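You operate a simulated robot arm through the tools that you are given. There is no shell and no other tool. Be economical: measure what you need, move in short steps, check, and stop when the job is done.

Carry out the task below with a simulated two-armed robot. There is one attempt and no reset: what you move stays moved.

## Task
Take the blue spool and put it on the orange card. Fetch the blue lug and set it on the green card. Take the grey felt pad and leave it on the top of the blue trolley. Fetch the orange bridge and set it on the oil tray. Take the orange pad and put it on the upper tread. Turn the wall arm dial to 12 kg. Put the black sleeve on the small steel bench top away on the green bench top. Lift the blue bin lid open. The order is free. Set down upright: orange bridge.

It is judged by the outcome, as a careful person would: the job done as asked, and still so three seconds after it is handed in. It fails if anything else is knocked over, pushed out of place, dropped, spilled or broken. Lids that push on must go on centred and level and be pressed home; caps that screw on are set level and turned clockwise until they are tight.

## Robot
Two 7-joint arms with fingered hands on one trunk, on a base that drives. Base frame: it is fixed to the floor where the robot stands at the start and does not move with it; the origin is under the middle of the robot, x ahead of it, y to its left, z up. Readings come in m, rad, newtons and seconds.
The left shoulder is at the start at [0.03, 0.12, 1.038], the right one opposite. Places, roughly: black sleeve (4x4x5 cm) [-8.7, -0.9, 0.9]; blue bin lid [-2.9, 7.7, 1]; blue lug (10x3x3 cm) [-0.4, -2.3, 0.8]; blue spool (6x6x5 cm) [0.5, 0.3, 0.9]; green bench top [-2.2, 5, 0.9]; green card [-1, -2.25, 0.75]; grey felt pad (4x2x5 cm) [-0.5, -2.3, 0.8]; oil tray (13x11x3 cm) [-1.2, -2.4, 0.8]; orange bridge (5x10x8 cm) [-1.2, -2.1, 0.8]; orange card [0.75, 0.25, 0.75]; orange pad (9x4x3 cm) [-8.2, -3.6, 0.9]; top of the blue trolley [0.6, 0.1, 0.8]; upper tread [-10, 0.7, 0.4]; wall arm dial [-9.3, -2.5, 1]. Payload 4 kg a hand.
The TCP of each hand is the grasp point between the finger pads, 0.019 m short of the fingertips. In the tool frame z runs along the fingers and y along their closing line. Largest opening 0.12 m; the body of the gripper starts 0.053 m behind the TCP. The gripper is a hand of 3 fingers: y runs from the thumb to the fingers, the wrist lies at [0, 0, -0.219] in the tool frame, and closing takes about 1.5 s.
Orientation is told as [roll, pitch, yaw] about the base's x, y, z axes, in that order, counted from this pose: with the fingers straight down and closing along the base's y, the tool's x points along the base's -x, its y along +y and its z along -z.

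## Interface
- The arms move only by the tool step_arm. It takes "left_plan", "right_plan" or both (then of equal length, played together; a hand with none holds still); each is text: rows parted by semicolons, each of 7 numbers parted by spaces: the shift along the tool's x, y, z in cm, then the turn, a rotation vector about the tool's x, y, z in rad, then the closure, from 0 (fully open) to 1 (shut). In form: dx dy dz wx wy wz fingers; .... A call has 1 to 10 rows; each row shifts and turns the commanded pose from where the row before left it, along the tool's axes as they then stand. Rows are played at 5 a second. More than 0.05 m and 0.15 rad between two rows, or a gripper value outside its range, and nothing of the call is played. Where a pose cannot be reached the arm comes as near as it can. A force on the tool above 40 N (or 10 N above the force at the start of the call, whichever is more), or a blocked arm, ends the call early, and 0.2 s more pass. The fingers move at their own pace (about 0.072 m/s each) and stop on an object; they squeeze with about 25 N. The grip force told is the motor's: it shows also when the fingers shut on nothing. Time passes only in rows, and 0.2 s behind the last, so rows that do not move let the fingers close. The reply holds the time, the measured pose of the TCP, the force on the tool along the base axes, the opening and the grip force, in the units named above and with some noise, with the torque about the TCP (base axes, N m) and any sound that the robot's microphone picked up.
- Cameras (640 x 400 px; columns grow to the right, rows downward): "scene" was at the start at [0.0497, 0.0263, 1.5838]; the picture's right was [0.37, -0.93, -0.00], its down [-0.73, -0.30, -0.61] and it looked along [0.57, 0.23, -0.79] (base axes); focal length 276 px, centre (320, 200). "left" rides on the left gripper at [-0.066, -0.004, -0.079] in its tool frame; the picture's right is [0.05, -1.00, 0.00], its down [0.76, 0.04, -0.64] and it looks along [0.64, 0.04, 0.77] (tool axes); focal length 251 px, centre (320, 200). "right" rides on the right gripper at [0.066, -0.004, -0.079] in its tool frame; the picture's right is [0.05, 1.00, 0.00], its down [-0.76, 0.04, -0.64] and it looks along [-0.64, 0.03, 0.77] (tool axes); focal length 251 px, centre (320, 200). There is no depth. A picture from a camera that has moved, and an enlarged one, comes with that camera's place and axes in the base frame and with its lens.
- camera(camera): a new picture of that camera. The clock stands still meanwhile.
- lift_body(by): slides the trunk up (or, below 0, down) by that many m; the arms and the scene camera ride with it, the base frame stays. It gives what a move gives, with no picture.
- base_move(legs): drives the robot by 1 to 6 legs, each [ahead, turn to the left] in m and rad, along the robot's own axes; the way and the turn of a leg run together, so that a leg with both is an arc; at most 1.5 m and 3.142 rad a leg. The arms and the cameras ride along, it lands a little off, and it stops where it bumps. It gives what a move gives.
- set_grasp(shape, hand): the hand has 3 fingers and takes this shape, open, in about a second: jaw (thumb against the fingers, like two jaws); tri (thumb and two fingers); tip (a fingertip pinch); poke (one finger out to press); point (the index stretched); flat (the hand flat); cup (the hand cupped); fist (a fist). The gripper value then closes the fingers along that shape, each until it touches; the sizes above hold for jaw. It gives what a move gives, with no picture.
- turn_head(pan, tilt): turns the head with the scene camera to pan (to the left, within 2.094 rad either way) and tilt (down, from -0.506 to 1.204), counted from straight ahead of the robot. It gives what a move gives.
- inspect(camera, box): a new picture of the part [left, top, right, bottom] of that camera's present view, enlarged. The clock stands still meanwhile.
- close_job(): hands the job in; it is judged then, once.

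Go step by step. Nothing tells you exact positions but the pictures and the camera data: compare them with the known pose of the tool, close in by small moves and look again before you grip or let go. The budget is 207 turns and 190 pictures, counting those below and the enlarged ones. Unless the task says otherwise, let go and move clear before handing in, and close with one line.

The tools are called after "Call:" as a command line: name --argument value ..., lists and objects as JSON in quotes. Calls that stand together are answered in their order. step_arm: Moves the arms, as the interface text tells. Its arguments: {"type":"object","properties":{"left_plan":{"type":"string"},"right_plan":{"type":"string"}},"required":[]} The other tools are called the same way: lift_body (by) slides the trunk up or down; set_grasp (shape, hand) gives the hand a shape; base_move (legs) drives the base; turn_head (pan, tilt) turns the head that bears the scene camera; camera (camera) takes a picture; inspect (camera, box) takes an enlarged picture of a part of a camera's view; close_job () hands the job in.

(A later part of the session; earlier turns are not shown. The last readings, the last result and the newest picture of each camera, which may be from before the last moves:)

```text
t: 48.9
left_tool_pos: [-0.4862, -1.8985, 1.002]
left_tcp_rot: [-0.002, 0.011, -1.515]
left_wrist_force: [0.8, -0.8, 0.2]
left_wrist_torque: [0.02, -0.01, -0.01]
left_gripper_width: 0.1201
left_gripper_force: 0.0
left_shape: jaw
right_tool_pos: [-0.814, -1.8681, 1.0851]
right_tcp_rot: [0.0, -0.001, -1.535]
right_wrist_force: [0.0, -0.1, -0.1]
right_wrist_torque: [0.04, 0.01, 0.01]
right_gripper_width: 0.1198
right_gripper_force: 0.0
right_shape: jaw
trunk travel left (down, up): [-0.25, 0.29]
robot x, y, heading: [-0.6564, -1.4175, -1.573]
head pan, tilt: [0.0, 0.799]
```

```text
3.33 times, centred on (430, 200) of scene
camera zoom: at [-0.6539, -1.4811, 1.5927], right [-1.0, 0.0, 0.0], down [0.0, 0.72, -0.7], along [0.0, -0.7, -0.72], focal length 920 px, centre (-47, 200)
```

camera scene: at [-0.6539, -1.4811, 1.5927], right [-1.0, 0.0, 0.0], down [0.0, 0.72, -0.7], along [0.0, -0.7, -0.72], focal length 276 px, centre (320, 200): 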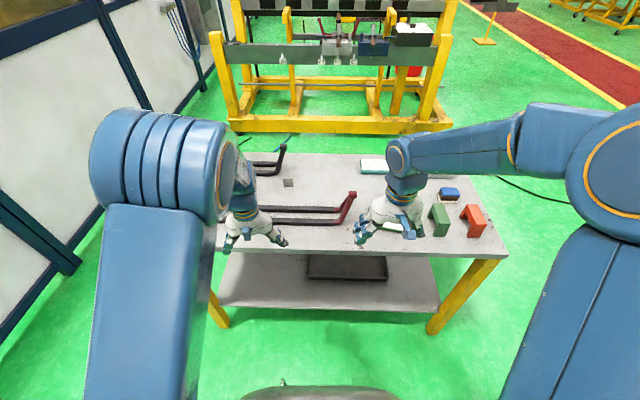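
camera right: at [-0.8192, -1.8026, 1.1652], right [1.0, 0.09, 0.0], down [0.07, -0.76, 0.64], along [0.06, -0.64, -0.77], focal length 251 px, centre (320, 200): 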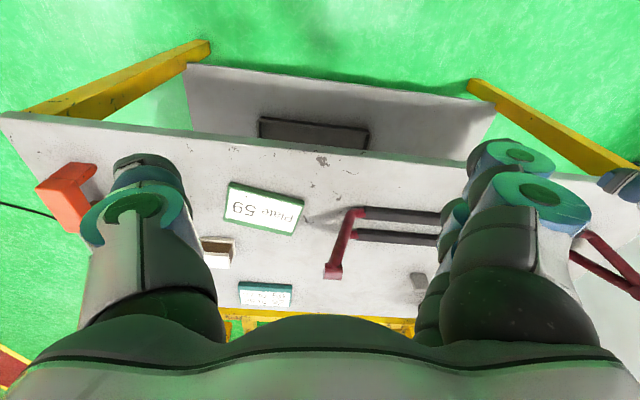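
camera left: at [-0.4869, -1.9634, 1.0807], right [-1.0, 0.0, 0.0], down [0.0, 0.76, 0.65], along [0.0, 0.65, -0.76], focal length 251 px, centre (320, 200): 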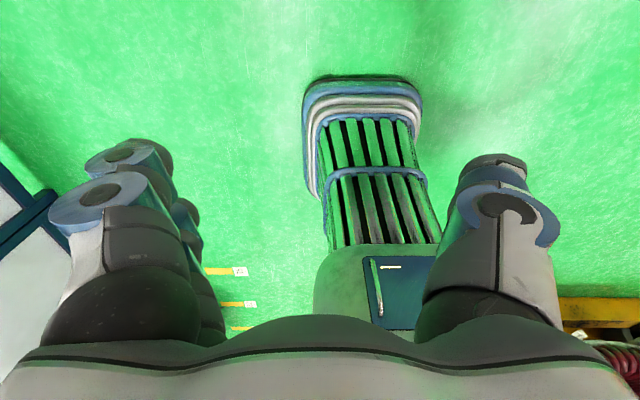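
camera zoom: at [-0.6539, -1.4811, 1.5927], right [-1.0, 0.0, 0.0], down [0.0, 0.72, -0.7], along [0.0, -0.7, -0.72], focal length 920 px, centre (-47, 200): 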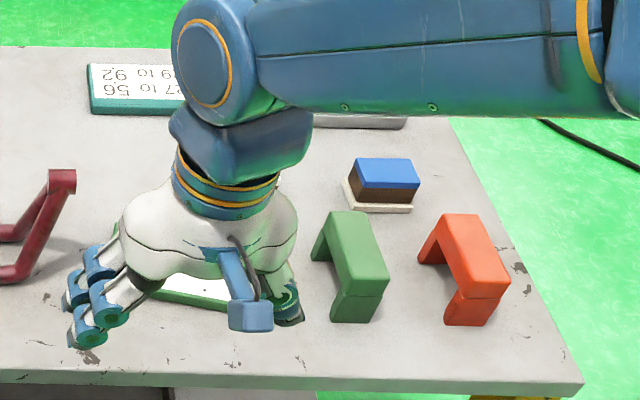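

Call:
step_arm --left_plan "2 3 -2 0 0 0 0; 2 4 -2 0 0 0 0; 0 4 -2 0 0 0 0; 0 4 -2 0 0 0 0; 0 4 -2 0 0 0 0" --right_plan "2 -3 -2 0 0 0 0; 2 -4 -2 0 0 0 0; 0 -4 -2 0 0 0 0; 0 -4 -2 0 0 0 0; 0 -4 -2 0 0 0 0"

Call:
camera --camera "scene"

```text
t: 50.1
left_tool_pos: [-0.2994, -1.8467, 1.1008]
left_tcp_rot: [-0.004, 0.012, -1.514]
left_wrist_force: [0.9, 0.1, 0.6]
left_wrist_torque: [0.02, 0.01, -0.04]
left_gripper_width: 0.1202
left_gripper_force: 0.0
left_shape: jaw
right_tool_pos: [-1.0068, -1.835, 1.1837]
right_tcp_rot: [0.001, 0.001, -1.532]
right_wrist_force: [0.0, 0.4, -0.5]
right_wrist_torque: [0.0, 0.0, 0.02]
right_gripper_width: 0.12
right_gripper_force: 0.0
right_shape: jaw
trunk travel left (down, up): [-0.25, 0.29]
robot x, y, heading: [-0.6547, -1.4165, -1.575]
head pan, tilt: [0.0, 0.799]
```

```text
154 pictures are left
camera scene: at [-0.6543, -1.4807, 1.5926], right [-1.0, 0.0, 0.0], down [0.0, 0.72, -0.7], along [0.0, -0.7, -0.72], focal length 276 px, centre (320, 200)
```

scene: 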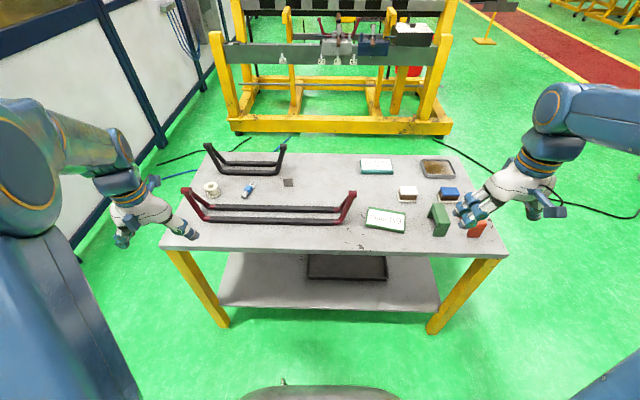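

Call:
inspect --camera "scene" --box '[180, 130, 300, 230]'

Call:
inspect --camera "scene" --box '[350, 140, 510, 260]'

```text
4.00 times, centred on (240, 180) of scene
camera zoom: at [-0.6543, -1.4807, 1.5926], right [-1.0, 0.0, 0.0], down [0.0, 0.72, -0.7], along [0.0, -0.7, -0.72], focal length 1104 px, centre (640, 280)
```

zoom: 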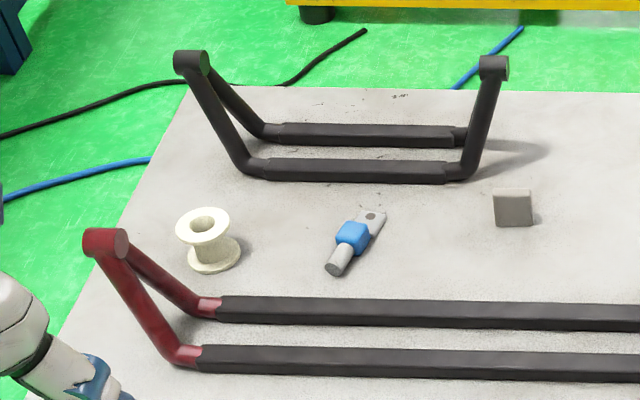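

```text
3.33 times, centred on (430, 200) of scene
camera zoom: at [-0.6543, -1.4807, 1.5926], right [-1.0, 0.0, 0.0], down [0.0, 0.72, -0.7], along [0.0, -0.7, -0.72], focal length 920 px, centre (-47, 200)
```

zoom: 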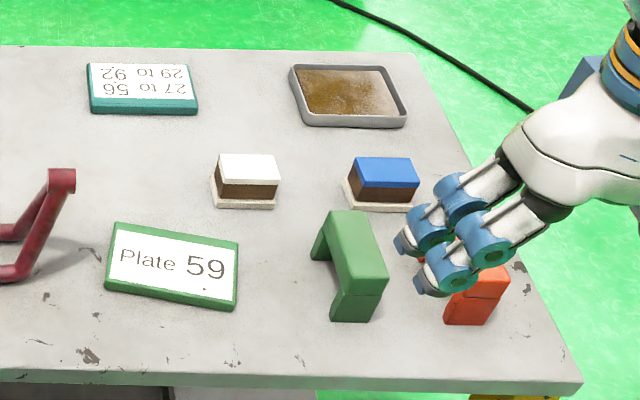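

I can now see everything: the lug at about (-0.36, -2.31), the felt pad at (-0.52, -2.35), the green card at (-0.90, -2.15), the orange bridge at (-1.20, -2.12) and the tray at (-1.18, -2.44). I'll drive closer to the bench.

Call:
base_move --legs '[[0.27, 0]]'

Call:
camera --camera "scene"

```text
t: 52.0
left_tool_pos: [-0.3017, -2.1205, 1.1012]
left_tcp_rot: [-0.002, 0.011, -1.517]
left_wrist_force: [-0.2, -0.4, -0.1]
left_wrist_torque: [0.04, -0.02, -0.01]
left_gripper_width: 0.12
left_gripper_force: 0.0
left_shape: jaw
right_tool_pos: [-1.0078, -2.1055, 1.1846]
right_tcp_rot: [0.002, 0.0, -1.536]
right_wrist_force: [0.7, 0.6, -0.8]
right_wrist_torque: [0.02, 0.01, 0.0]
right_gripper_width: 0.1201
right_gripper_force: 0.0
right_shape: jaw
trunk travel left (down, up): [-0.25, 0.29]
robot x, y, heading: [-0.6548, -1.6904, -1.572]
head pan, tilt: [0.0, 0.799]
```

```text
151 pictures are left
camera scene: at [-0.6556, -1.753, 1.5925], right [-1.0, 0.0, 0.0], down [0.0, 0.72, -0.7], along [0.0, -0.7, -0.72], focal length 276 px, centre (320, 200)
```

scene: 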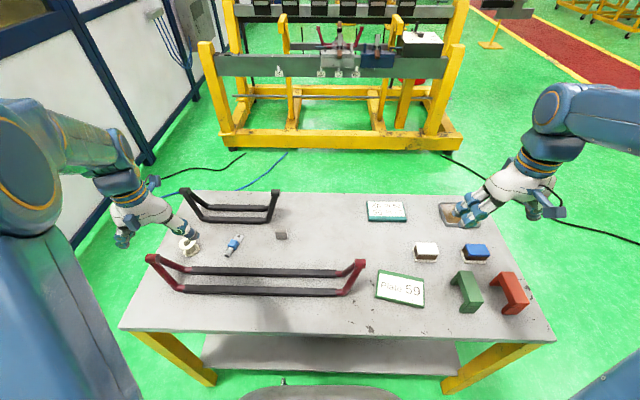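

Call:
step_arm --left_plan "-4.4 -1.85 0 0 0 0 0; -4.4 -1.85 0 0 0 0 0; -4.4 -1.85 0 0 0 0 0; -4.4 -1.85 0 0 0 0 0; 0 0 4.5 0 0 0.12 0; 0 0 4.5 0 0 0.12 0; 0 0 4.5 0 0 0.1 0; 0 0 0 0 0 0 0"

Call:
camera --camera "left"

```text
t: 53.8
left_tool_pos: [-0.3667, -2.2971, 0.9649]
left_tcp_rot: [-0.007, 0.007, -1.857]
left_wrist_force: [-0.2, 0.4, 0.0]
left_wrist_torque: [0.02, -0.02, 0.0]
left_gripper_width: 0.1199
left_gripper_force: 0.0
left_shape: jaw
right_tool_pos: [-1.0086, -2.1042, 1.1849]
right_tcp_rot: [0.002, -0.001, -1.535]
right_wrist_force: [0.2, 0.1, -0.1]
right_wrist_torque: [-0.01, 0.06, -0.03]
right_gripper_width: 0.1201
right_gripper_force: 0.1
right_shape: jaw
trunk travel left (down, up): [-0.25, 0.29]
robot x, y, heading: [-0.6555, -1.6888, -1.577]
head pan, tilt: [0.0, 0.799]
```

```text
150 pictures are left
camera left: at [-0.3882, -2.3588, 1.0441], right [-0.94, 0.33, 0.01], down [0.26, 0.72, 0.65], along [0.21, 0.61, -0.76], focal length 251 px, centre (320, 200)
```

left: 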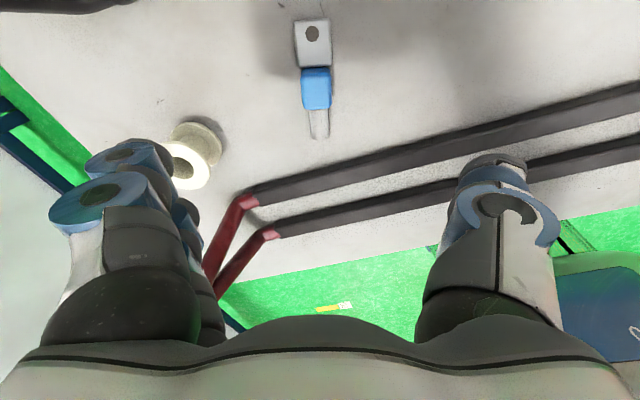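

The hand is aligned over the lug at (-0.365, -2.298). I'll narrow the fingers to clear the cream spool and go down.

Call:
step_arm --left_plan "0 0 4 0 0 0 0.35; 0 0 4 0 0 0 0.35; 0 0 3 0 0 0 0.35; 0 0 1.5 0 0 0 0.35; 0 0 0 0 0 0 0.35"

Call:
camera --camera "left"

```text
t: 55.0
left_tool_pos: [-0.3668, -2.2968, 0.84]
left_tcp_rot: [-0.004, 0.01, -1.856]
left_wrist_force: [-0.3, -0.2, 0.3]
left_wrist_torque: [0.02, -0.02, -0.01]
left_gripper_width: 0.0783
left_gripper_force: 0.0
left_shape: jaw
right_tool_pos: [-1.0074, -2.1049, 1.1843]
right_tcp_rot: [0.001, 0.0, -1.536]
right_wrist_force: [-0.9, -0.3, -0.1]
right_wrist_torque: [-0.01, -0.01, 0.03]
right_gripper_width: 0.1201
right_gripper_force: 0.1
right_shape: jaw
trunk travel left (down, up): [-0.25, 0.29]
robot x, y, heading: [-0.6527, -1.6869, -1.572]
head pan, tilt: [0.0, 0.799]
```

```text
149 pictures are left
camera left: at [-0.3879, -2.3582, 0.9183], right [-0.94, 0.33, 0.01], down [0.26, 0.72, 0.65], along [0.21, 0.61, -0.76], focal length 251 px, centre (320, 200)
```

left: 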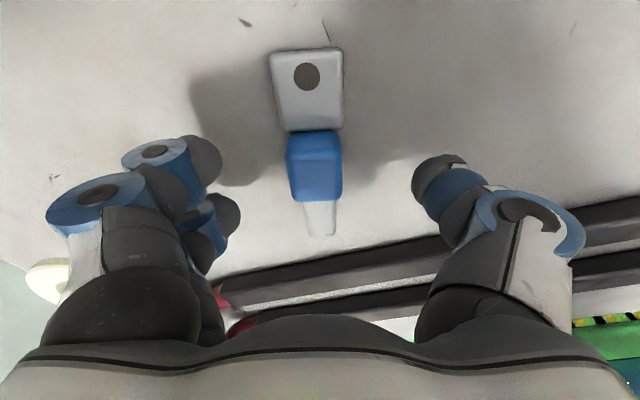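

Call:
step_arm --left_plan "0 0 1.0 0 0 0 0.35; 0 0 0.5 0 0 0 0.35; 0 0 0 0 0 0 0.35"

```text
t: 55.8
left_tool_pos: [-0.3658, -2.2971, 0.8251]
left_tcp_rot: [-0.005, 0.009, -1.857]
left_wrist_force: [-0.2, 0.1, 0.5]
left_wrist_torque: [-0.01, 0.0, 0.04]
left_gripper_width: 0.0785
left_gripper_force: 0.2
left_shape: jaw
right_tool_pos: [-1.0086, -2.106, 1.1839]
right_tcp_rot: [0.001, 0.002, -1.536]
right_wrist_force: [0.5, -0.1, -0.6]
right_wrist_torque: [0.02, 0.02, 0.01]
right_gripper_width: 0.12
right_gripper_force: 0.0
right_shape: jaw
trunk travel left (down, up): [-0.25, 0.29]
robot x, y, heading: [-0.6554, -1.6854, -1.572]
head pan, tilt: [0.0, 0.799]
```

Call:
step_arm --left_plan "0 0 0.4 0 0 0 0.35; 0 0 0 0 0 0 0.7; 0 0 0 0 0 0 1; 0 0 0 0 0 0 1; 0 0 0 0 0 0 1; 0 0 0 0 0 0 1; 0 0 0 0 0 0 1"

Call:
camera --camera "left"

```text
t: 57.4
left_tool_pos: [-0.3656, -2.2958, 0.8204]
left_tcp_rot: [-0.005, 0.009, -1.857]
left_wrist_force: [0.0, 0.2, -0.8]
left_wrist_torque: [-0.03, 0.02, -0.01]
left_gripper_width: 0.0216
left_gripper_force: 24.9
left_shape: jaw
right_tool_pos: [-1.0074, -2.1051, 1.1837]
right_tcp_rot: [0.001, 0.001, -1.534]
right_wrist_force: [0.5, 0.0, -0.1]
right_wrist_torque: [0.0, 0.0, 0.02]
right_gripper_width: 0.12
right_gripper_force: 0.0
right_shape: jaw
trunk travel left (down, up): [-0.25, 0.29]
robot x, y, heading: [-0.6542, -1.6856, -1.573]
head pan, tilt: [0.0, 0.799]
```

```text
148 pictures are left
camera left: at [-0.3883, -2.3584, 0.8997], right [-0.94, 0.33, 0.01], down [0.26, 0.72, 0.65], along [0.21, 0.61, -0.76], focal length 251 px, centre (320, 200)
```

left: 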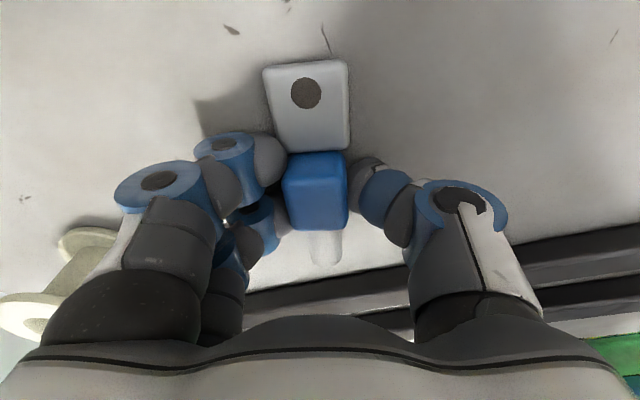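

The lug is gripped on its blue collar. I'll lift it high enough to clear the frames and carry it toward the green card.

Call:
step_arm --left_plan "0 0 -4 0 0 0 1; 0 0 -4.9 0 0 0 1; 0 0 -4.9 0 0 0 1; 0 0 -4.9 0 0 0 1; 0 -4.9 0 0 0 0 1; 0 -4.9 0 0 0 0 1; 0 -4.9 0 0 0 0 1; 0 -4.9 0 0 0 0 1; 0 -4.9 0 0 0 0 1; 0 -4.9 0 0 0 0 1"

Call:
step_arm --left_plan "0 -4.9 0 0 0 0 1; 0 -4.9 0 0 0 0 1; 0 -4.9 0 0 0 0 1; 0 -4.9 0 0 0 0 1; 0 -4.9 0 0 0 0 1; 0 0 0 0 0 0.14 1; 0 0 0 0 0 0.14 1; 0 0 0 0 0 0.14 1; 0 0 0 0 0 0.14 1; 0 0 0 0 0 0.14 1"

Call:
camera --camera "left"

Call:
camera --camera "scene"

```text
t: 59.6
left_tool_pos: [-0.6489, -2.2137, 1.0095]
left_tcp_rot: [-0.007, 0.01, -1.856]
left_wrist_force: [-0.5, 1.1, -0.2]
left_wrist_torque: [0.02, 0.0, 0.02]
left_gripper_width: 0.0219
left_gripper_force: 25.2
left_shape: jaw
right_tool_pos: [-1.0079, -2.1043, 1.1846]
right_tcp_rot: [0.002, -0.003, -1.535]
right_wrist_force: [-0.4, 0.3, 0.7]
right_wrist_torque: [0.01, -0.03, -0.01]
right_gripper_width: 0.1201
right_gripper_force: 0.0
right_shape: jaw
trunk travel left (down, up): [-0.25, 0.29]
robot x, y, heading: [-0.655, -1.6891, -1.574]
head pan, tilt: [0.0, 0.799]
```

```text
t: 61.8
left_tool_pos: [-0.8814, -2.1471, 1.0125]
left_tcp_rot: [-0.008, 0.001, -2.558]
left_wrist_force: [0.4, 0.2, -1.0]
left_wrist_torque: [-0.03, 0.0, -0.01]
left_gripper_width: 0.022
left_gripper_force: 25.4
left_shape: jaw
right_tool_pos: [-1.0058, -2.1062, 1.1844]
right_tcp_rot: [0.002, -0.001, -1.535]
right_wrist_force: [-0.5, 0.1, 0.0]
right_wrist_torque: [-0.01, 0.0, 0.02]
right_gripper_width: 0.12
right_gripper_force: 0.0
right_shape: jaw
trunk travel left (down, up): [-0.25, 0.29]
robot x, y, heading: [-0.6545, -1.6832, -1.573]
head pan, tilt: [0.0, 0.799]
```

```text
147 pictures are left
camera left: at [-0.94, -2.1788, 1.0905], right [-0.5, 0.86, 0.01], down [0.66, 0.38, 0.65], along [0.55, 0.33, -0.76], focal length 251 px, centre (320, 200)
```

left: 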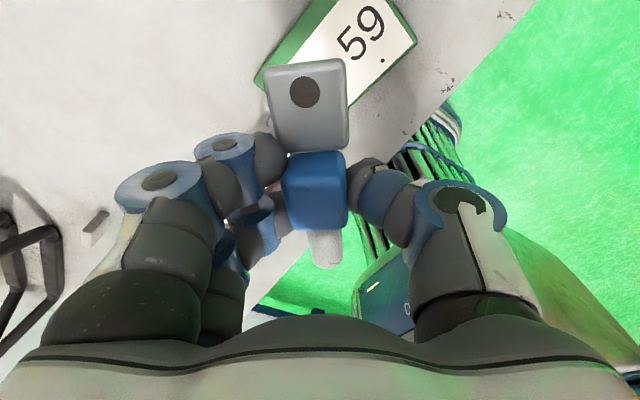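

```text
146 pictures are left
camera scene: at [-0.6556, -1.7515, 1.5926], right [-1.0, 0.0, 0.0], down [0.0, 0.72, -0.7], along [0.0, -0.7, -0.72], focal length 276 px, centre (320, 200)
```

scene: 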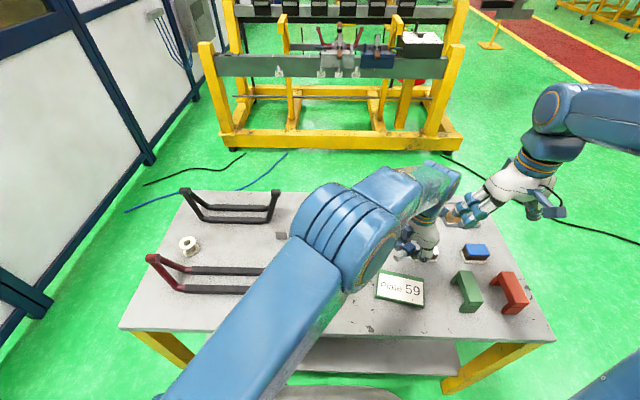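

The right hand is close, so I'll move it aside while turning the lug to lie along the card.

Call:
step_arm --right_plan "0 -4 -2 0 0 0 0; 2 -4 -2 0 0 0 0; 2 -4 -2 0 0 0 0; 2 -3 -3 0 0 0 0; 2 -3 -3 0 0 0 0"

Call:
step_arm --left_plan "0 0 0 0 0 0.14 1; 0 0 0 0 0 0.14 1; 0 0 0 0 0 0.14 1; 0 0 0 0 0 0.1 1; 0 0 0 0 0 0 1"

Call:
camera --camera "left"

```text
t: 63.0
left_tool_pos: [-0.883, -2.1444, 1.012]
left_tcp_rot: [-0.009, 0.004, -2.558]
left_wrist_force: [0.4, 1.1, -0.3]
left_wrist_torque: [0.0, 0.0, 0.0]
left_gripper_width: 0.0216
left_gripper_force: 24.2
left_shape: jaw
right_tool_pos: [-1.1914, -2.0312, 1.3039]
right_tcp_rot: [0.004, -0.002, -1.537]
right_wrist_force: [-0.1, 0.5, 0.1]
right_wrist_torque: [-0.02, 0.01, -0.02]
right_gripper_width: 0.1202
right_gripper_force: 0.1
right_shape: jaw
trunk travel left (down, up): [-0.25, 0.29]
robot x, y, heading: [-0.6558, -1.6868, -1.572]
head pan, tilt: [0.0, 0.799]
```

```text
t: 64.2
left_tool_pos: [-0.8838, -2.1466, 1.011]
left_tcp_rot: [-0.009, -0.002, -3.078]
left_wrist_force: [0.9, -0.9, -0.2]
left_wrist_torque: [0.02, 0.0, 0.01]
left_gripper_width: 0.0219
left_gripper_force: 25.1
left_shape: jaw
right_tool_pos: [-1.1898, -2.0326, 1.3046]
right_tcp_rot: [0.001, 0.0, -1.536]
right_wrist_force: [0.1, -0.2, 1.2]
right_wrist_torque: [0.04, 0.01, 0.01]
right_gripper_width: 0.1199
right_gripper_force: 0.1
right_shape: jaw
trunk travel left (down, up): [-0.25, 0.29]
robot x, y, heading: [-0.6538, -1.6851, -1.575]
head pan, tilt: [0.0, 0.799]
```

```text
145 pictures are left
camera left: at [-0.9493, -2.146, 1.0906], right [-0.01, 1.0, 0.01], down [0.77, 0.0, 0.64], along [0.64, 0.01, -0.77], focal length 251 px, centre (320, 200)
```

left: 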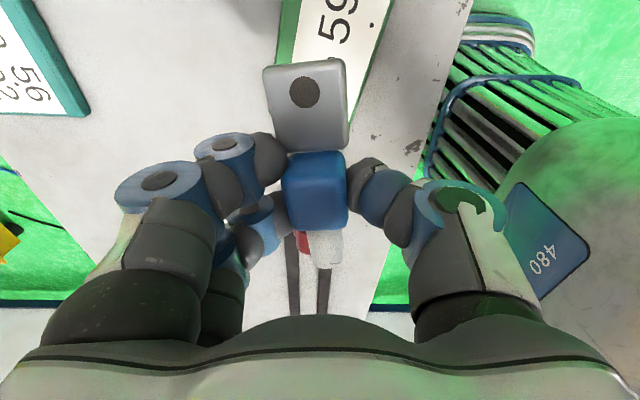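

Call:
step_arm --left_plan "-1.5 -0.5 2 0 0 0.05 1; 0 0 4.5 0 0 0 1; 0 0 4.5 0 0 0 1; 0 0 3.6 0 0 0 1; 0 0 0 0 0 0 1"

Call:
camera --camera "left"

Call:
inspect --camera "scene" --box '[340, 210, 480, 320]'

```text
t: 65.4
left_tool_pos: [-0.8988, -2.1398, 0.8658]
left_tcp_rot: [-0.01, -0.004, -3.125]
left_wrist_force: [0.3, -0.9, -0.1]
left_wrist_torque: [0.01, -0.01, -0.03]
left_gripper_width: 0.0218
left_gripper_force: 25.1
left_shape: jaw
right_tool_pos: [-1.1899, -2.0311, 1.3042]
right_tcp_rot: [0.002, -0.003, -1.536]
right_wrist_force: [-0.2, 0.0, 0.2]
right_wrist_torque: [-0.02, 0.0, -0.01]
right_gripper_width: 0.1202
right_gripper_force: 0.0
right_shape: jaw
trunk travel left (down, up): [-0.25, 0.29]
robot x, y, heading: [-0.6536, -1.6875, -1.572]
head pan, tilt: [0.0, 0.799]
```

```text
144 pictures are left
camera left: at [-0.9647, -2.1368, 0.9447], right [0.04, 1.0, 0.01], down [0.77, -0.04, 0.64], along [0.64, -0.02, -0.77], focal length 251 px, centre (320, 200)
```

left: 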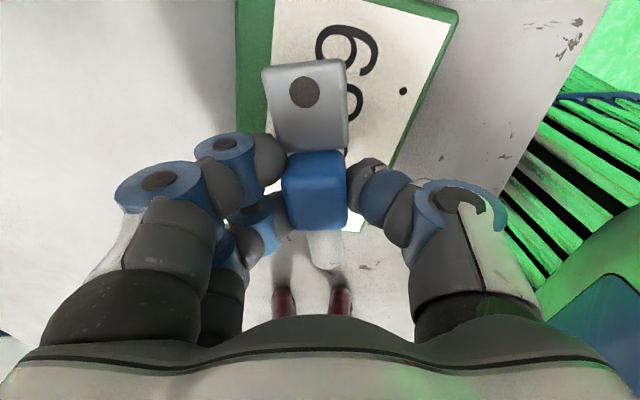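

```text
3.64 times, centred on (410, 265) of scene
camera zoom: at [-0.6557, -1.751, 1.5927], right [-1.0, 0.0, 0.0], down [0.0, 0.72, -0.7], along [0.0, -0.7, -0.72], focal length 1004 px, centre (-7, -36)
```

zoom: 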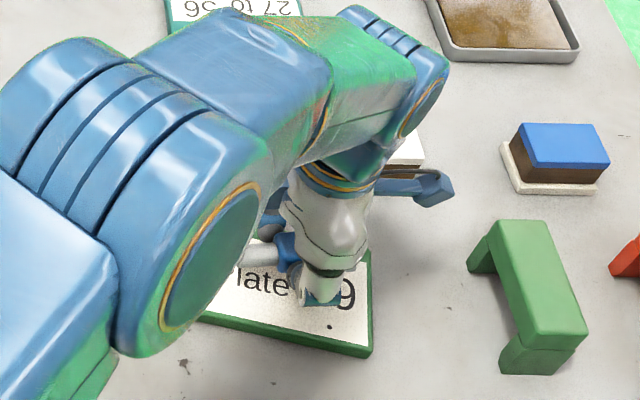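

Call:
step_arm --left_plan "0 0 1.5 0 0 0 1; 0 0 0.4 0 0 0 1; 0 0 0 0 0 0 1"

Call:
step_arm --left_plan "0 0 0.4 0 0 0 1; 0 0 0 0 0 0 1"

Call:
step_arm --left_plan "0 0 0.3 0 0 0 1; 0 0 0 0 0 0 1"

```text
t: 66.2
left_tool_pos: [-0.8984, -2.1392, 0.8457]
left_tcp_rot: [-0.011, -0.002, -3.126]
left_wrist_force: [-0.2, -0.5, -0.5]
left_wrist_torque: [-0.02, 0.01, 0.01]
left_gripper_width: 0.0222
left_gripper_force: 25.4
left_shape: jaw
right_tool_pos: [-1.1896, -2.0322, 1.3046]
right_tcp_rot: [0.002, 0.001, -1.536]
right_wrist_force: [0.1, 0.2, -0.2]
right_wrist_torque: [0.02, 0.06, -0.02]
right_gripper_width: 0.1201
right_gripper_force: 0.2
right_shape: jaw
trunk travel left (down, up): [-0.25, 0.29]
robot x, y, heading: [-0.654, -1.6888, -1.572]
head pan, tilt: [0.0, 0.799]
```

```text
t: 66.8
left_tool_pos: [-0.8989, -2.1393, 0.8425]
left_tcp_rot: [-0.011, -0.004, -3.127]
left_wrist_force: [-0.1, -0.3, -0.6]
left_wrist_torque: [0.02, 0.02, 0.01]
left_gripper_width: 0.0217
left_gripper_force: 25.5
left_shape: jaw
right_tool_pos: [-1.1897, -2.0315, 1.3048]
right_tcp_rot: [0.001, 0.0, -1.534]
right_wrist_force: [0.3, 0.8, 0.9]
right_wrist_torque: [0.0, -0.01, 0.0]
right_gripper_width: 0.12
right_gripper_force: 0.1
right_shape: jaw
trunk travel left (down, up): [-0.25, 0.29]
robot x, y, heading: [-0.6554, -1.6896, -1.569]
head pan, tilt: [0.0, 0.799]
```

```text
t: 67.4
left_tool_pos: [-0.8978, -2.1402, 0.8389]
left_tcp_rot: [-0.009, -0.001, -3.127]
left_wrist_force: [0.2, 0.0, -0.8]
left_wrist_torque: [-0.02, 0.04, 0.02]
left_gripper_width: 0.0219
left_gripper_force: 25.2
left_shape: jaw
right_tool_pos: [-1.1905, -2.0329, 1.3053]
right_tcp_rot: [0.002, -0.001, -1.537]
right_wrist_force: [-0.1, 0.0, 0.0]
right_wrist_torque: [0.02, -0.02, 0.01]
right_gripper_width: 0.1202
right_gripper_force: 0.0
right_shape: jaw
trunk travel left (down, up): [-0.25, 0.29]
robot x, y, heading: [-0.6576, -1.6871, -1.573]
head pan, tilt: [0.0, 0.799]
```

Call:
step_arm --left_plan "0 0 0.3 0 0 0 1; 0 0 0 0 0 0 1"

Call:
step_arm --left_plan "0 0 0.3 0 0 0 1; 0 0 0 0 0 0 1"

Call:
camera --camera "left"

```text
t: 68.0
left_tool_pos: [-0.8991, -2.1407, 0.8376]
left_tcp_rot: [-0.009, -0.002, -3.126]
left_wrist_force: [1.1, 1.1, 7.5]
left_wrist_torque: [-0.12, 0.06, 0.0]
left_gripper_width: 0.022
left_gripper_force: 25.1
left_shape: jaw
right_tool_pos: [-1.1883, -2.0307, 1.3044]
right_tcp_rot: [0.001, -0.002, -1.536]
right_wrist_force: [1.0, -0.3, 0.5]
right_wrist_torque: [-0.01, 0.02, -0.01]
right_gripper_width: 0.12
right_gripper_force: 0.1
right_shape: jaw
trunk travel left (down, up): [-0.25, 0.29]
robot x, y, heading: [-0.6553, -1.6872, -1.576]
head pan, tilt: [0.0, 0.799]
```

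```text
t: 68.6
left_tool_pos: [-0.8984, -2.1406, 0.8354]
left_tcp_rot: [-0.004, -0.006, -3.127]
left_wrist_force: [0.5, 0.2, 25.6]
left_wrist_torque: [-0.12, 0.03, 0.0]
left_gripper_width: 0.0226
left_gripper_force: 25.1
left_shape: jaw
right_tool_pos: [-1.1887, -2.0297, 1.3065]
right_tcp_rot: [-0.002, -0.002, -1.536]
right_wrist_force: [-0.3, -0.2, 0.9]
right_wrist_torque: [0.01, -0.04, -0.02]
right_gripper_width: 0.1199
right_gripper_force: 0.0
right_shape: jaw
trunk travel left (down, up): [-0.25, 0.29]
robot x, y, heading: [-0.6576, -1.6913, -1.579]
head pan, tilt: [0.0, 0.799]
```

```text
142 pictures are left
camera left: at [-0.9649, -2.1368, 0.9158], right [0.04, 1.0, 0.0], down [0.77, -0.03, 0.64], along [0.64, -0.02, -0.77], focal length 251 px, centre (320, 200)
```

left: 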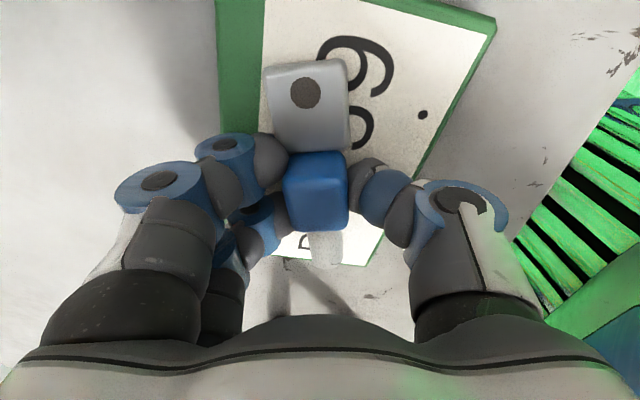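

The lug is down on the card but one end is right at the card's edge. I'll lift a touch, shift it about 1.2 cm inward, set it down and release.

Call:
step_arm --left_plan "0 0 -1.0 0 0 0 1; -1.2 0 0 0 0 0 1; 0 0 0.75 0 0 0 1; 0 0 0 0 0 0 1"

Call:
camera --camera "left"

```text
t: 69.6
left_tool_pos: [-0.9112, -2.141, 0.8359]
left_tcp_rot: [-0.007, -0.004, -3.126]
left_wrist_force: [0.2, 0.4, 8.7]
left_wrist_torque: [-0.15, 0.06, 0.0]
left_gripper_width: 0.0225
left_gripper_force: 25.1
left_shape: jaw
right_tool_pos: [-1.1897, -2.0305, 1.307]
right_tcp_rot: [0.004, -0.002, -1.536]
right_wrist_force: [0.3, -0.1, -0.3]
right_wrist_torque: [0.01, -0.01, -0.02]
right_gripper_width: 0.1197
right_gripper_force: 0.1
right_shape: jaw
trunk travel left (down, up): [-0.25, 0.29]
robot x, y, heading: [-0.655, -1.6887, -1.574]
head pan, tilt: [0.0, 0.799]
```

```text
141 pictures are left
camera left: at [-0.9771, -2.1375, 0.9163], right [0.04, 1.0, 0.01], down [0.77, -0.03, 0.64], along [0.64, -0.02, -0.77], focal length 251 px, centre (320, 200)
```

left: 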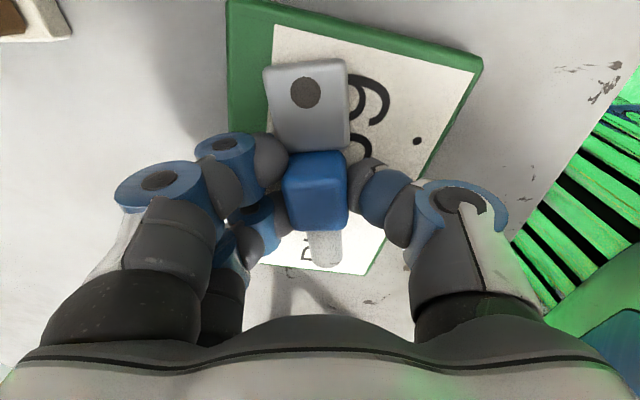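

Call:
step_arm --left_plan "0 0 -0.2 0 0 0 0.8; 0 0 0 0 0 0 0.5; 0 0 0 0 0 0 0.5; 0 0 0 0 0 0 0.5; 0 0 -4 0 0 0 0.5; 0 0 -4.9 0 0 0 0.5; 0 0 -4.9 0 0 0 0.5; 0 0 -4.9 0 0 0 0.5"

Call:
camera --camera "left"

```text
t: 71.4
left_tool_pos: [-0.9105, -2.1422, 1.0234]
left_tcp_rot: [-0.009, -0.002, -3.128]
left_wrist_force: [0.1, 0.9, 0.3]
left_wrist_torque: [-0.04, 0.02, -0.01]
left_gripper_width: 0.0598
left_gripper_force: 0.1
left_shape: jaw
right_tool_pos: [-1.1897, -2.032, 1.3047]
right_tcp_rot: [-0.001, -0.003, -1.536]
right_wrist_force: [0.3, -0.2, -0.5]
right_wrist_torque: [0.0, 0.03, -0.01]
right_gripper_width: 0.1204
right_gripper_force: 0.0
right_shape: jaw
trunk travel left (down, up): [-0.25, 0.29]
robot x, y, heading: [-0.6553, -1.6877, -1.571]
head pan, tilt: [0.0, 0.799]
```

```text
140 pictures are left
camera left: at [-0.9759, -2.139, 1.1039], right [0.04, 1.0, 0.01], down [0.77, -0.04, 0.64], along [0.64, -0.02, -0.77], focal length 251 px, centre (320, 200)
```

left: 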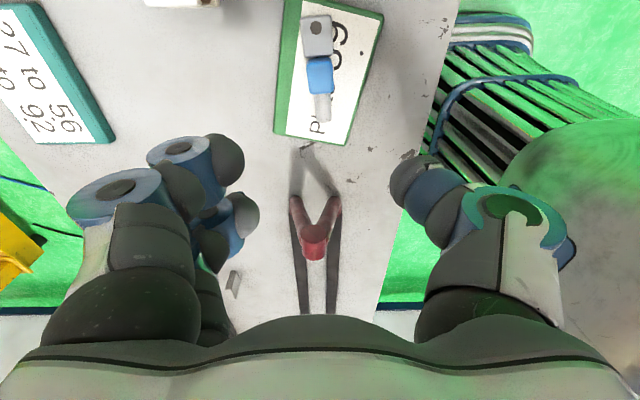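

The lug lies on the green card. Next is the orange bridge with the right hand: I'll straighten the left hand and shift the base to face the bridge and tray.

Call:
step_arm --left_plan "0 0 -2 0 0 -0.14 0.5; 0 0 -2 0 0 -0.14 0.5; 0 0 -2 0 0 -0.14 0.5; 0 0 -2 0 0 -0.14 0.5; 0 0 -2 0 0 -0.14 0.5; 0 0 0 0 0 -0.14 0.5; 0 0 0 0 0 -0.14 0.5; 0 0 0 0 0 -0.14 0.5; 0 0 0 0 0 -0.14 0.5; 0 0 0 0 0 -0.14 0.5"

Call:
step_arm --left_plan "0 4.8 0 0 0 0 0.2; 0 4.8 0 0 0 0 0.2; 0 4.8 0 0 0 0 0; 0 4.8 0 0 0 0 0; 0 4.8 0 0 0 0 0; 0 4.8 0 0 0 0 0; 0 4.8 0 0 0 0 0; 0 4.8 0 0 0 0 0; 0 4.8 0 0 0 0 0"

Call:
base_move --legs '[[-0.35, 0], [0, -0.76], [0.5, 0], [0, 0.76]]'

Call:
camera --camera "scene"

```text
t: 73.6
left_tool_pos: [-0.9097, -2.1425, 1.1249]
left_tcp_rot: [-0.004, 0.01, -1.724]
left_wrist_force: [0.8, -0.2, -0.9]
left_wrist_torque: [0.0, -0.01, 0.0]
left_gripper_width: 0.0597
left_gripper_force: 0.0
left_shape: jaw
right_tool_pos: [-1.1906, -2.0315, 1.3041]
right_tcp_rot: [0.0, -0.001, -1.537]
right_wrist_force: [0.0, 0.7, -0.1]
right_wrist_torque: [-0.06, -0.01, 0.01]
right_gripper_width: 0.1201
right_gripper_force: 0.0
right_shape: jaw
trunk travel left (down, up): [-0.25, 0.29]
robot x, y, heading: [-0.654, -1.6845, -1.576]
head pan, tilt: [0.0, 0.799]
```

```text
t: 75.6
left_tool_pos: [-0.4816, -2.2095, 1.1231]
left_tcp_rot: [-0.005, 0.009, -1.727]
left_wrist_force: [-0.4, 0.0, 0.0]
left_wrist_torque: [0.02, 0.0, 0.0]
left_gripper_width: 0.1199
left_gripper_force: 0.0
left_shape: jaw
right_tool_pos: [-1.1886, -2.0316, 1.3045]
right_tcp_rot: [-0.001, 0.0, -1.537]
right_wrist_force: [0.2, -0.4, -0.4]
right_wrist_torque: [-0.06, 0.0, 0.02]
right_gripper_width: 0.1199
right_gripper_force: 0.0
right_shape: jaw
trunk travel left (down, up): [-0.25, 0.29]
robot x, y, heading: [-0.6545, -1.6882, -1.572]
head pan, tilt: [0.0, 0.799]
```

```text
t: 79.3
left_tool_pos: [-0.7768, -1.8705, 1.1236]
left_tcp_rot: [-0.004, 0.01, -2.278]
left_wrist_force: [-0.2, -0.4, 1.1]
left_wrist_torque: [-0.05, -0.04, -0.04]
left_gripper_width: 0.1203
left_gripper_force: 0.1
left_shape: jaw
right_tool_pos: [-1.2858, -1.3466, 1.3041]
right_tcp_rot: [0.004, -0.003, -2.089]
right_wrist_force: [0.2, 0.3, 0.6]
right_wrist_torque: [-0.07, -0.05, 0.0]
right_gripper_width: 0.1201
right_gripper_force: 0.0
right_shape: jaw
trunk travel left (down, up): [-0.25, 0.29]
robot x, y, heading: [-0.6202, -1.3533, -2.13]
head pan, tilt: [0.0, 0.799]
stopped in leg 2: the robot was blocked; the commanded pose is now the measured one
```

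```text
139 pictures are left
camera scene: at [-0.6541, -1.4054, 1.5926], right [-0.85, 0.53, 0.0], down [0.38, 0.61, -0.7], along [-0.37, -0.59, -0.72], focal length 276 px, centre (320, 200)
```

scene: 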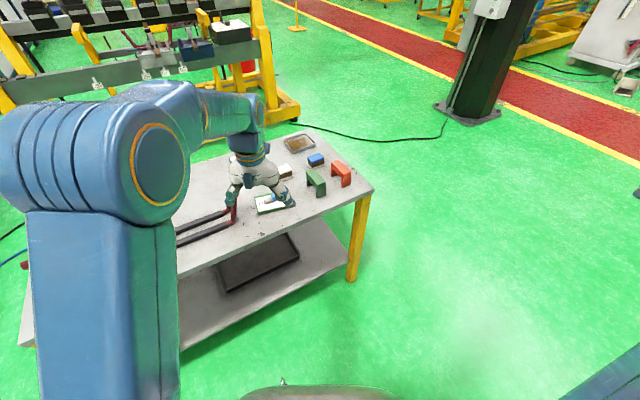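

Call:
turn_head --pan -1.9 --tilt 0.5

Call:
camera --camera "scene"

Call:
turn_head --pan 1.9 --tilt 0.6

Call:
camera --camera "scene"

```text
t: 81.2
left_tool_pos: [-0.775, -1.8715, 1.1232]
left_tcp_rot: [-0.005, 0.009, -2.278]
left_wrist_force: [-0.3, -1.0, -0.1]
left_wrist_torque: [0.02, 0.01, -0.02]
left_gripper_width: 0.1202
left_gripper_force: 0.1
left_shape: jaw
right_tool_pos: [-1.283, -1.3477, 1.3054]
right_tcp_rot: [0.0, -0.004, -2.089]
right_wrist_force: [0.0, -0.4, 0.1]
right_wrist_torque: [0.02, 0.02, 0.01]
right_gripper_width: 0.1198
right_gripper_force: 0.1
right_shape: jaw
trunk travel left (down, up): [-0.25, 0.29]
robot x, y, heading: [-0.6189, -1.3549, -2.133]
head pan, tilt: [-1.901, 0.499]
```

```text
138 pictures are left
camera scene: at [-0.6656, -1.2684, 1.6186], right [0.78, 0.63, 0.0], down [0.3, -0.37, -0.88], along [-0.55, 0.68, -0.48], focal length 276 px, centre (320, 200)
```

scene: 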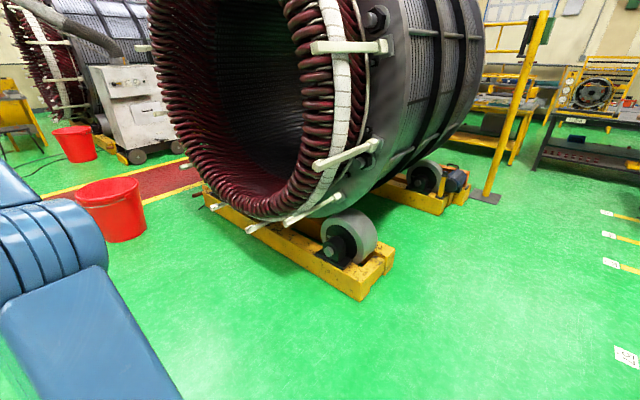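

```text
t: 84.3
left_tool_pos: [-0.7745, -1.8712, 1.1244]
left_tcp_rot: [-0.007, 0.009, -2.277]
left_wrist_force: [-0.1, 0.2, -0.6]
left_wrist_torque: [0.0, -0.02, -0.02]
left_gripper_width: 0.12
left_gripper_force: 0.0
left_shape: jaw
right_tool_pos: [-1.2822, -1.349, 1.3066]
right_tcp_rot: [-0.001, -0.004, -2.09]
right_wrist_force: [0.0, -0.6, -0.6]
right_wrist_torque: [0.01, -0.01, 0.01]
right_gripper_width: 0.1198
right_gripper_force: 0.0
right_shape: jaw
trunk travel left (down, up): [-0.25, 0.29]
robot x, y, heading: [-0.6172, -1.3547, -2.128]
head pan, tilt: [1.901, 0.6]
```

```text
137 pictures are left
camera scene: at [-0.5222, -1.3595, 1.6095], right [-0.23, -0.97, 0.0], down [-0.55, 0.13, -0.83], along [0.8, -0.19, -0.56], focal length 276 px, centre (320, 200)
```

scene: 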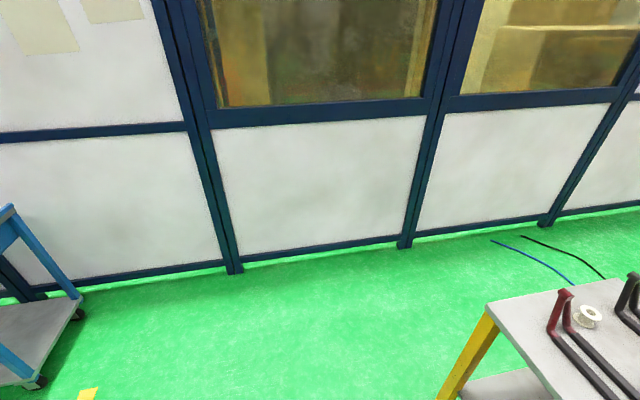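

Nothing is near me, so the stop may be spurious. I'll carry on with smaller legs.

Call:
base_move --legs '[[0, -0.2], [0.25, 0]]'

```text
t: 86.9
left_tool_pos: [-1.0474, -2.0097, 1.1236]
left_tcp_rot: [-0.005, 0.007, -2.476]
left_wrist_force: [0.5, -0.1, 0.7]
left_wrist_torque: [0.01, 0.0, -0.05]
left_gripper_width: 0.1199
left_gripper_force: 0.1
left_shape: jaw
right_tool_pos: [-1.4403, -1.3961, 1.3068]
right_tcp_rot: [0.0, -0.003, -2.29]
right_wrist_force: [0.1, -0.4, 0.2]
right_wrist_torque: [-0.04, -0.01, -0.02]
right_gripper_width: 0.12
right_gripper_force: 0.0
right_shape: jaw
trunk travel left (down, up): [-0.25, 0.29]
robot x, y, heading: [-0.7884, -1.5318, -2.331]
head pan, tilt: [1.901, 0.6]
```

Call:
base_move --legs '[[0.22, 0], [0, 0.38], [0, 0.38]]'

Call:
turn_head --pan -0.2 --tilt 0.85

Call:
camera --camera "scene"

```text
t: 90.0
left_tool_pos: [-1.0076, -2.2337, 1.1219]
left_tcp_rot: [-0.007, 0.006, -2.099]
left_wrist_force: [0.6, 0.2, -0.3]
left_wrist_torque: [0.0, 0.05, 0.0]
left_gripper_width: 0.1199
left_gripper_force: 0.1
left_shape: jaw
right_tool_pos: [-1.5968, -1.8108, 1.3073]
right_tcp_rot: [0.0, -0.004, -1.91]
right_wrist_force: [0.3, -0.1, 0.9]
right_wrist_torque: [0.03, 0.05, 0.0]
right_gripper_width: 0.1199
right_gripper_force: 0.0
right_shape: jaw
trunk travel left (down, up): [-0.25, 0.29]
robot x, y, heading: [-0.9699, -1.6854, -1.954]
head pan, tilt: [1.901, 0.6]
stopped in leg 3: the robot was blocked; the commanded pose is now the measured one
```

```text
t: 92.0
left_tool_pos: [-1.0089, -2.2335, 1.1236]
left_tcp_rot: [-0.004, 0.007, -2.098]
left_wrist_force: [-0.6, -0.3, 0.4]
left_wrist_torque: [0.01, -0.02, -0.02]
left_gripper_width: 0.1201
left_gripper_force: 0.0
left_shape: jaw
right_tool_pos: [-1.5996, -1.8114, 1.3059]
right_tcp_rot: [-0.002, -0.004, -1.911]
right_wrist_force: [-0.6, 0.4, -0.5]
right_wrist_torque: [0.02, 0.0, -0.02]
right_gripper_width: 0.12
right_gripper_force: 0.1
right_shape: jaw
trunk travel left (down, up): [-0.25, 0.29]
robot x, y, heading: [-0.9715, -1.6873, -1.945]
head pan, tilt: [-0.201, 0.85]
```

```text
136 pictures are left
camera scene: at [-1.0059, -1.7357, 1.5886], right [-0.84, 0.55, 0.0], down [0.41, 0.63, -0.66], along [-0.36, -0.55, -0.75], focal length 276 px, centre (320, 200)
```

scene: 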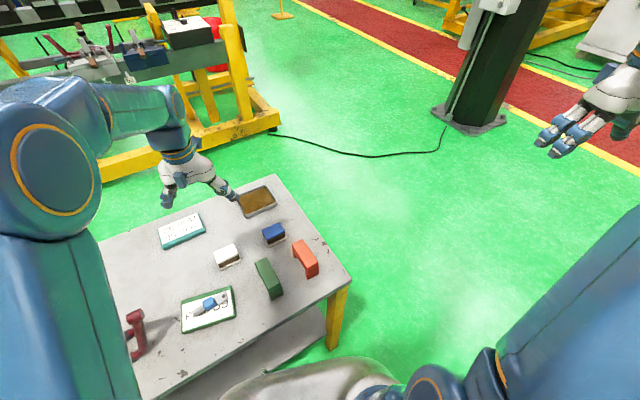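

I'm close enough, with the bridge about 0.46 m ahead and the tray 0.78 m ahead. I'll use the left hand with the same forward tilt, lined up with the beam.

Call:
step_arm --left_plan "0 0 0 0 0 -0.135 0; 0 0 0 0 0 -0.135 0; 0 0 0 0 0 -0.13 0; 0 0 0 0 -0.13 0 0; 0 0 0 0 -0.13 0 0; 0 0 0 0 -0.14 0 0; 2.69 -3.83 0.39 0 0 0 0; 2.69 -3.83 0.39 0 0 0 0; 2.69 -3.83 0.39 0 0 0 0; 2.69 -3.83 0.39 0 0 0 0"

Call:
step_arm --left_plan "2.69 -3.83 0.39 0 0 0 0; 0 0 0 0 0 0 0"

Call:
camera --camera "left"

Call:
camera --camera "scene"

```text
t: 94.2
left_tool_pos: [-1.1502, -2.1207, 1.0687]
left_tcp_rot: [-0.003, -0.391, -1.698]
left_wrist_force: [-1.4, -0.1, -0.5]
left_wrist_torque: [-0.01, 0.03, -0.01]
left_gripper_width: 0.1201
left_gripper_force: 0.1
left_shape: jaw
right_tool_pos: [-1.6003, -1.8091, 1.3045]
right_tcp_rot: [0.002, -0.004, -1.912]
right_wrist_force: [-0.2, 0.2, 0.1]
right_wrist_torque: [0.02, 0.02, 0.01]
right_gripper_width: 0.1201
right_gripper_force: 0.0
right_shape: jaw
trunk travel left (down, up): [-0.25, 0.29]
robot x, y, heading: [-0.9669, -1.6849, -1.95]
head pan, tilt: [-0.201, 0.85]
```

```text
t: 94.8
left_tool_pos: [-1.181, -2.0944, 1.0553]
left_tcp_rot: [-0.003, -0.389, -1.7]
left_wrist_force: [0.5, -0.8, 0.0]
left_wrist_torque: [0.02, -0.02, 0.0]
left_gripper_width: 0.1201
left_gripper_force: 0.1
left_shape: jaw
right_tool_pos: [-1.5973, -1.811, 1.307]
right_tcp_rot: [-0.001, -0.003, -1.911]
right_wrist_force: [0.5, 0.0, -0.3]
right_wrist_torque: [0.03, 0.03, 0.03]
right_gripper_width: 0.1203
right_gripper_force: 0.0
right_shape: jaw
trunk travel left (down, up): [-0.25, 0.29]
robot x, y, heading: [-0.9659, -1.6866, -1.948]
head pan, tilt: [-0.201, 0.85]
```

```text
135 pictures are left
camera left: at [-1.1897, -2.1237, 1.153], right [-0.98, 0.18, -0.02], down [0.16, 0.94, 0.31], along [0.07, 0.3, -0.95], focal length 251 px, centre (320, 200)
```

left: 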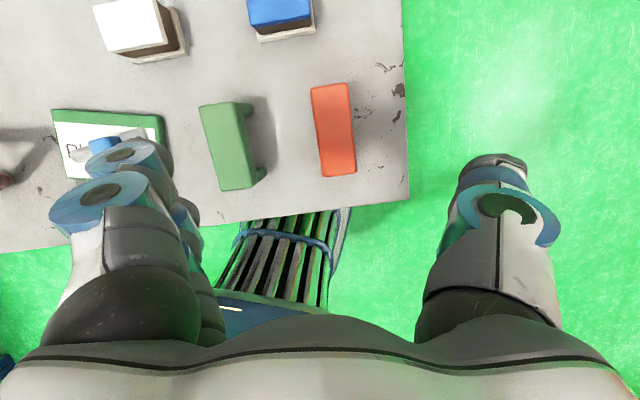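

```text
134 pictures are left
camera scene: at [-1.0037, -1.7372, 1.5886], right [-0.84, 0.55, 0.0], down [0.41, 0.63, -0.66], along [-0.36, -0.55, -0.75], focal length 276 px, centre (320, 200)
```

scene: 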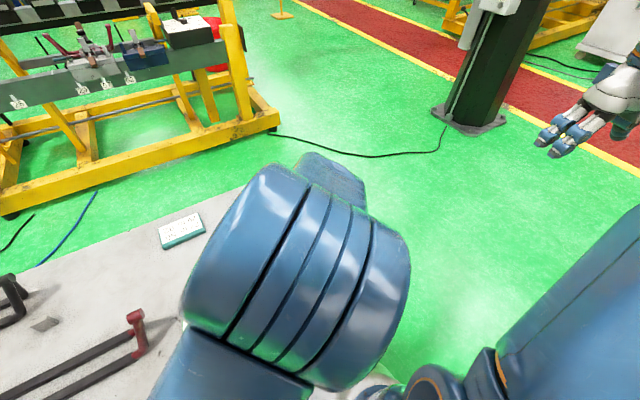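

The bridge's beam is centred at about (-1.196, -2.112). I'll centre over it, narrow the fingers to clear the green bridge and descend most of the way.

Call:
step_arm --left_plan "-1.73 -1.27 0.73 0 0 -0.05 0.38; 0 0 0 0 0 0 0.38; 1.78 0 4.21 0 0 0 0.38; 1.78 0 4.21 0 0 0 0.38; 1.4 0 3.3 0 0 0 0.38; 0 0 0 0 0 0 0.38"

Call:
camera --camera "left"

```text
t: 96.2
left_tool_pos: [-1.1994, -2.1078, 0.9274]
left_tcp_rot: [-0.022, -0.39, -1.647]
left_wrist_force: [1.0, 0.7, -0.8]
left_wrist_torque: [0.0, 0.02, 0.03]
left_gripper_width: 0.0748
left_gripper_force: 0.0
left_shape: jaw
right_tool_pos: [-1.5987, -1.8107, 1.3073]
right_tcp_rot: [0.0, -0.003, -1.911]
right_wrist_force: [0.1, 0.5, 0.5]
right_wrist_torque: [0.01, 0.01, 0.01]
right_gripper_width: 0.1201
right_gripper_force: 0.0
right_shape: jaw
trunk travel left (down, up): [-0.25, 0.29]
robot x, y, heading: [-0.9688, -1.689, -1.948]
head pan, tilt: [-0.201, 0.85]
```

```text
133 pictures are left
camera left: at [-1.2049, -2.1382, 1.025], right [-0.99, 0.13, 0.0], down [0.13, 0.94, 0.3], along [0.04, 0.3, -0.95], focal length 251 px, centre (320, 200)
```

left: 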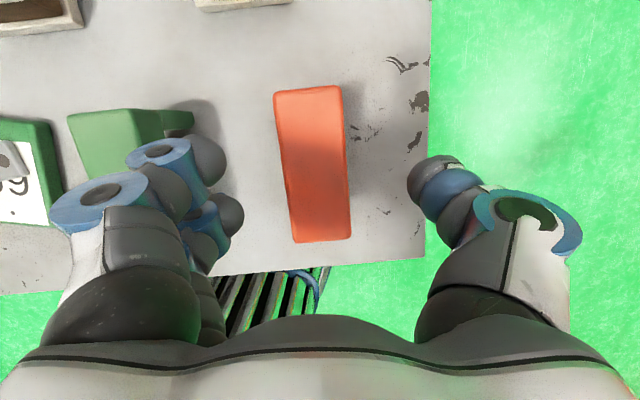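

Call:
step_arm --left_plan "-0.5 0 0.27 -0.05 0 -0.074 0.38; 0.97 0 2.3 0 0 0 0.38; 0.97 0 2.3 0 0 0 0.38; 0 0 0 0 0 0 0.38"

Call:
camera --camera "left"

```text
t: 97.2
left_tool_pos: [-1.1999, -2.1135, 0.8771]
left_tcp_rot: [-0.003, -0.389, -1.566]
left_wrist_force: [0.5, 0.2, 0.8]
left_wrist_torque: [0.01, -0.01, -0.02]
left_gripper_width: 0.0753
left_gripper_force: 0.1
left_shape: jaw
right_tool_pos: [-1.5976, -1.8103, 1.3061]
right_tcp_rot: [-0.002, -0.005, -1.911]
right_wrist_force: [0.5, 0.5, -0.4]
right_wrist_torque: [-0.01, 0.02, 0.0]
right_gripper_width: 0.1198
right_gripper_force: 0.0
right_shape: jaw
trunk travel left (down, up): [-0.25, 0.29]
robot x, y, heading: [-0.9675, -1.6856, -1.949]
head pan, tilt: [-0.201, 0.85]
```

```text
132 pictures are left
camera left: at [-1.2045, -2.1435, 0.9746], right [-1.0, 0.05, -0.02], down [0.04, 0.95, 0.31], along [0.03, 0.3, -0.95], focal length 251 px, centre (320, 200)
```

left: 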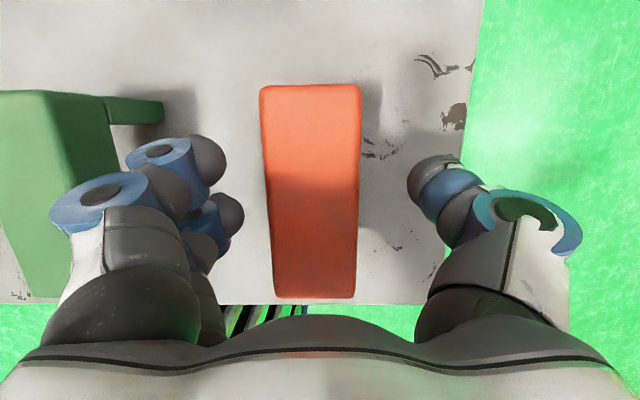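

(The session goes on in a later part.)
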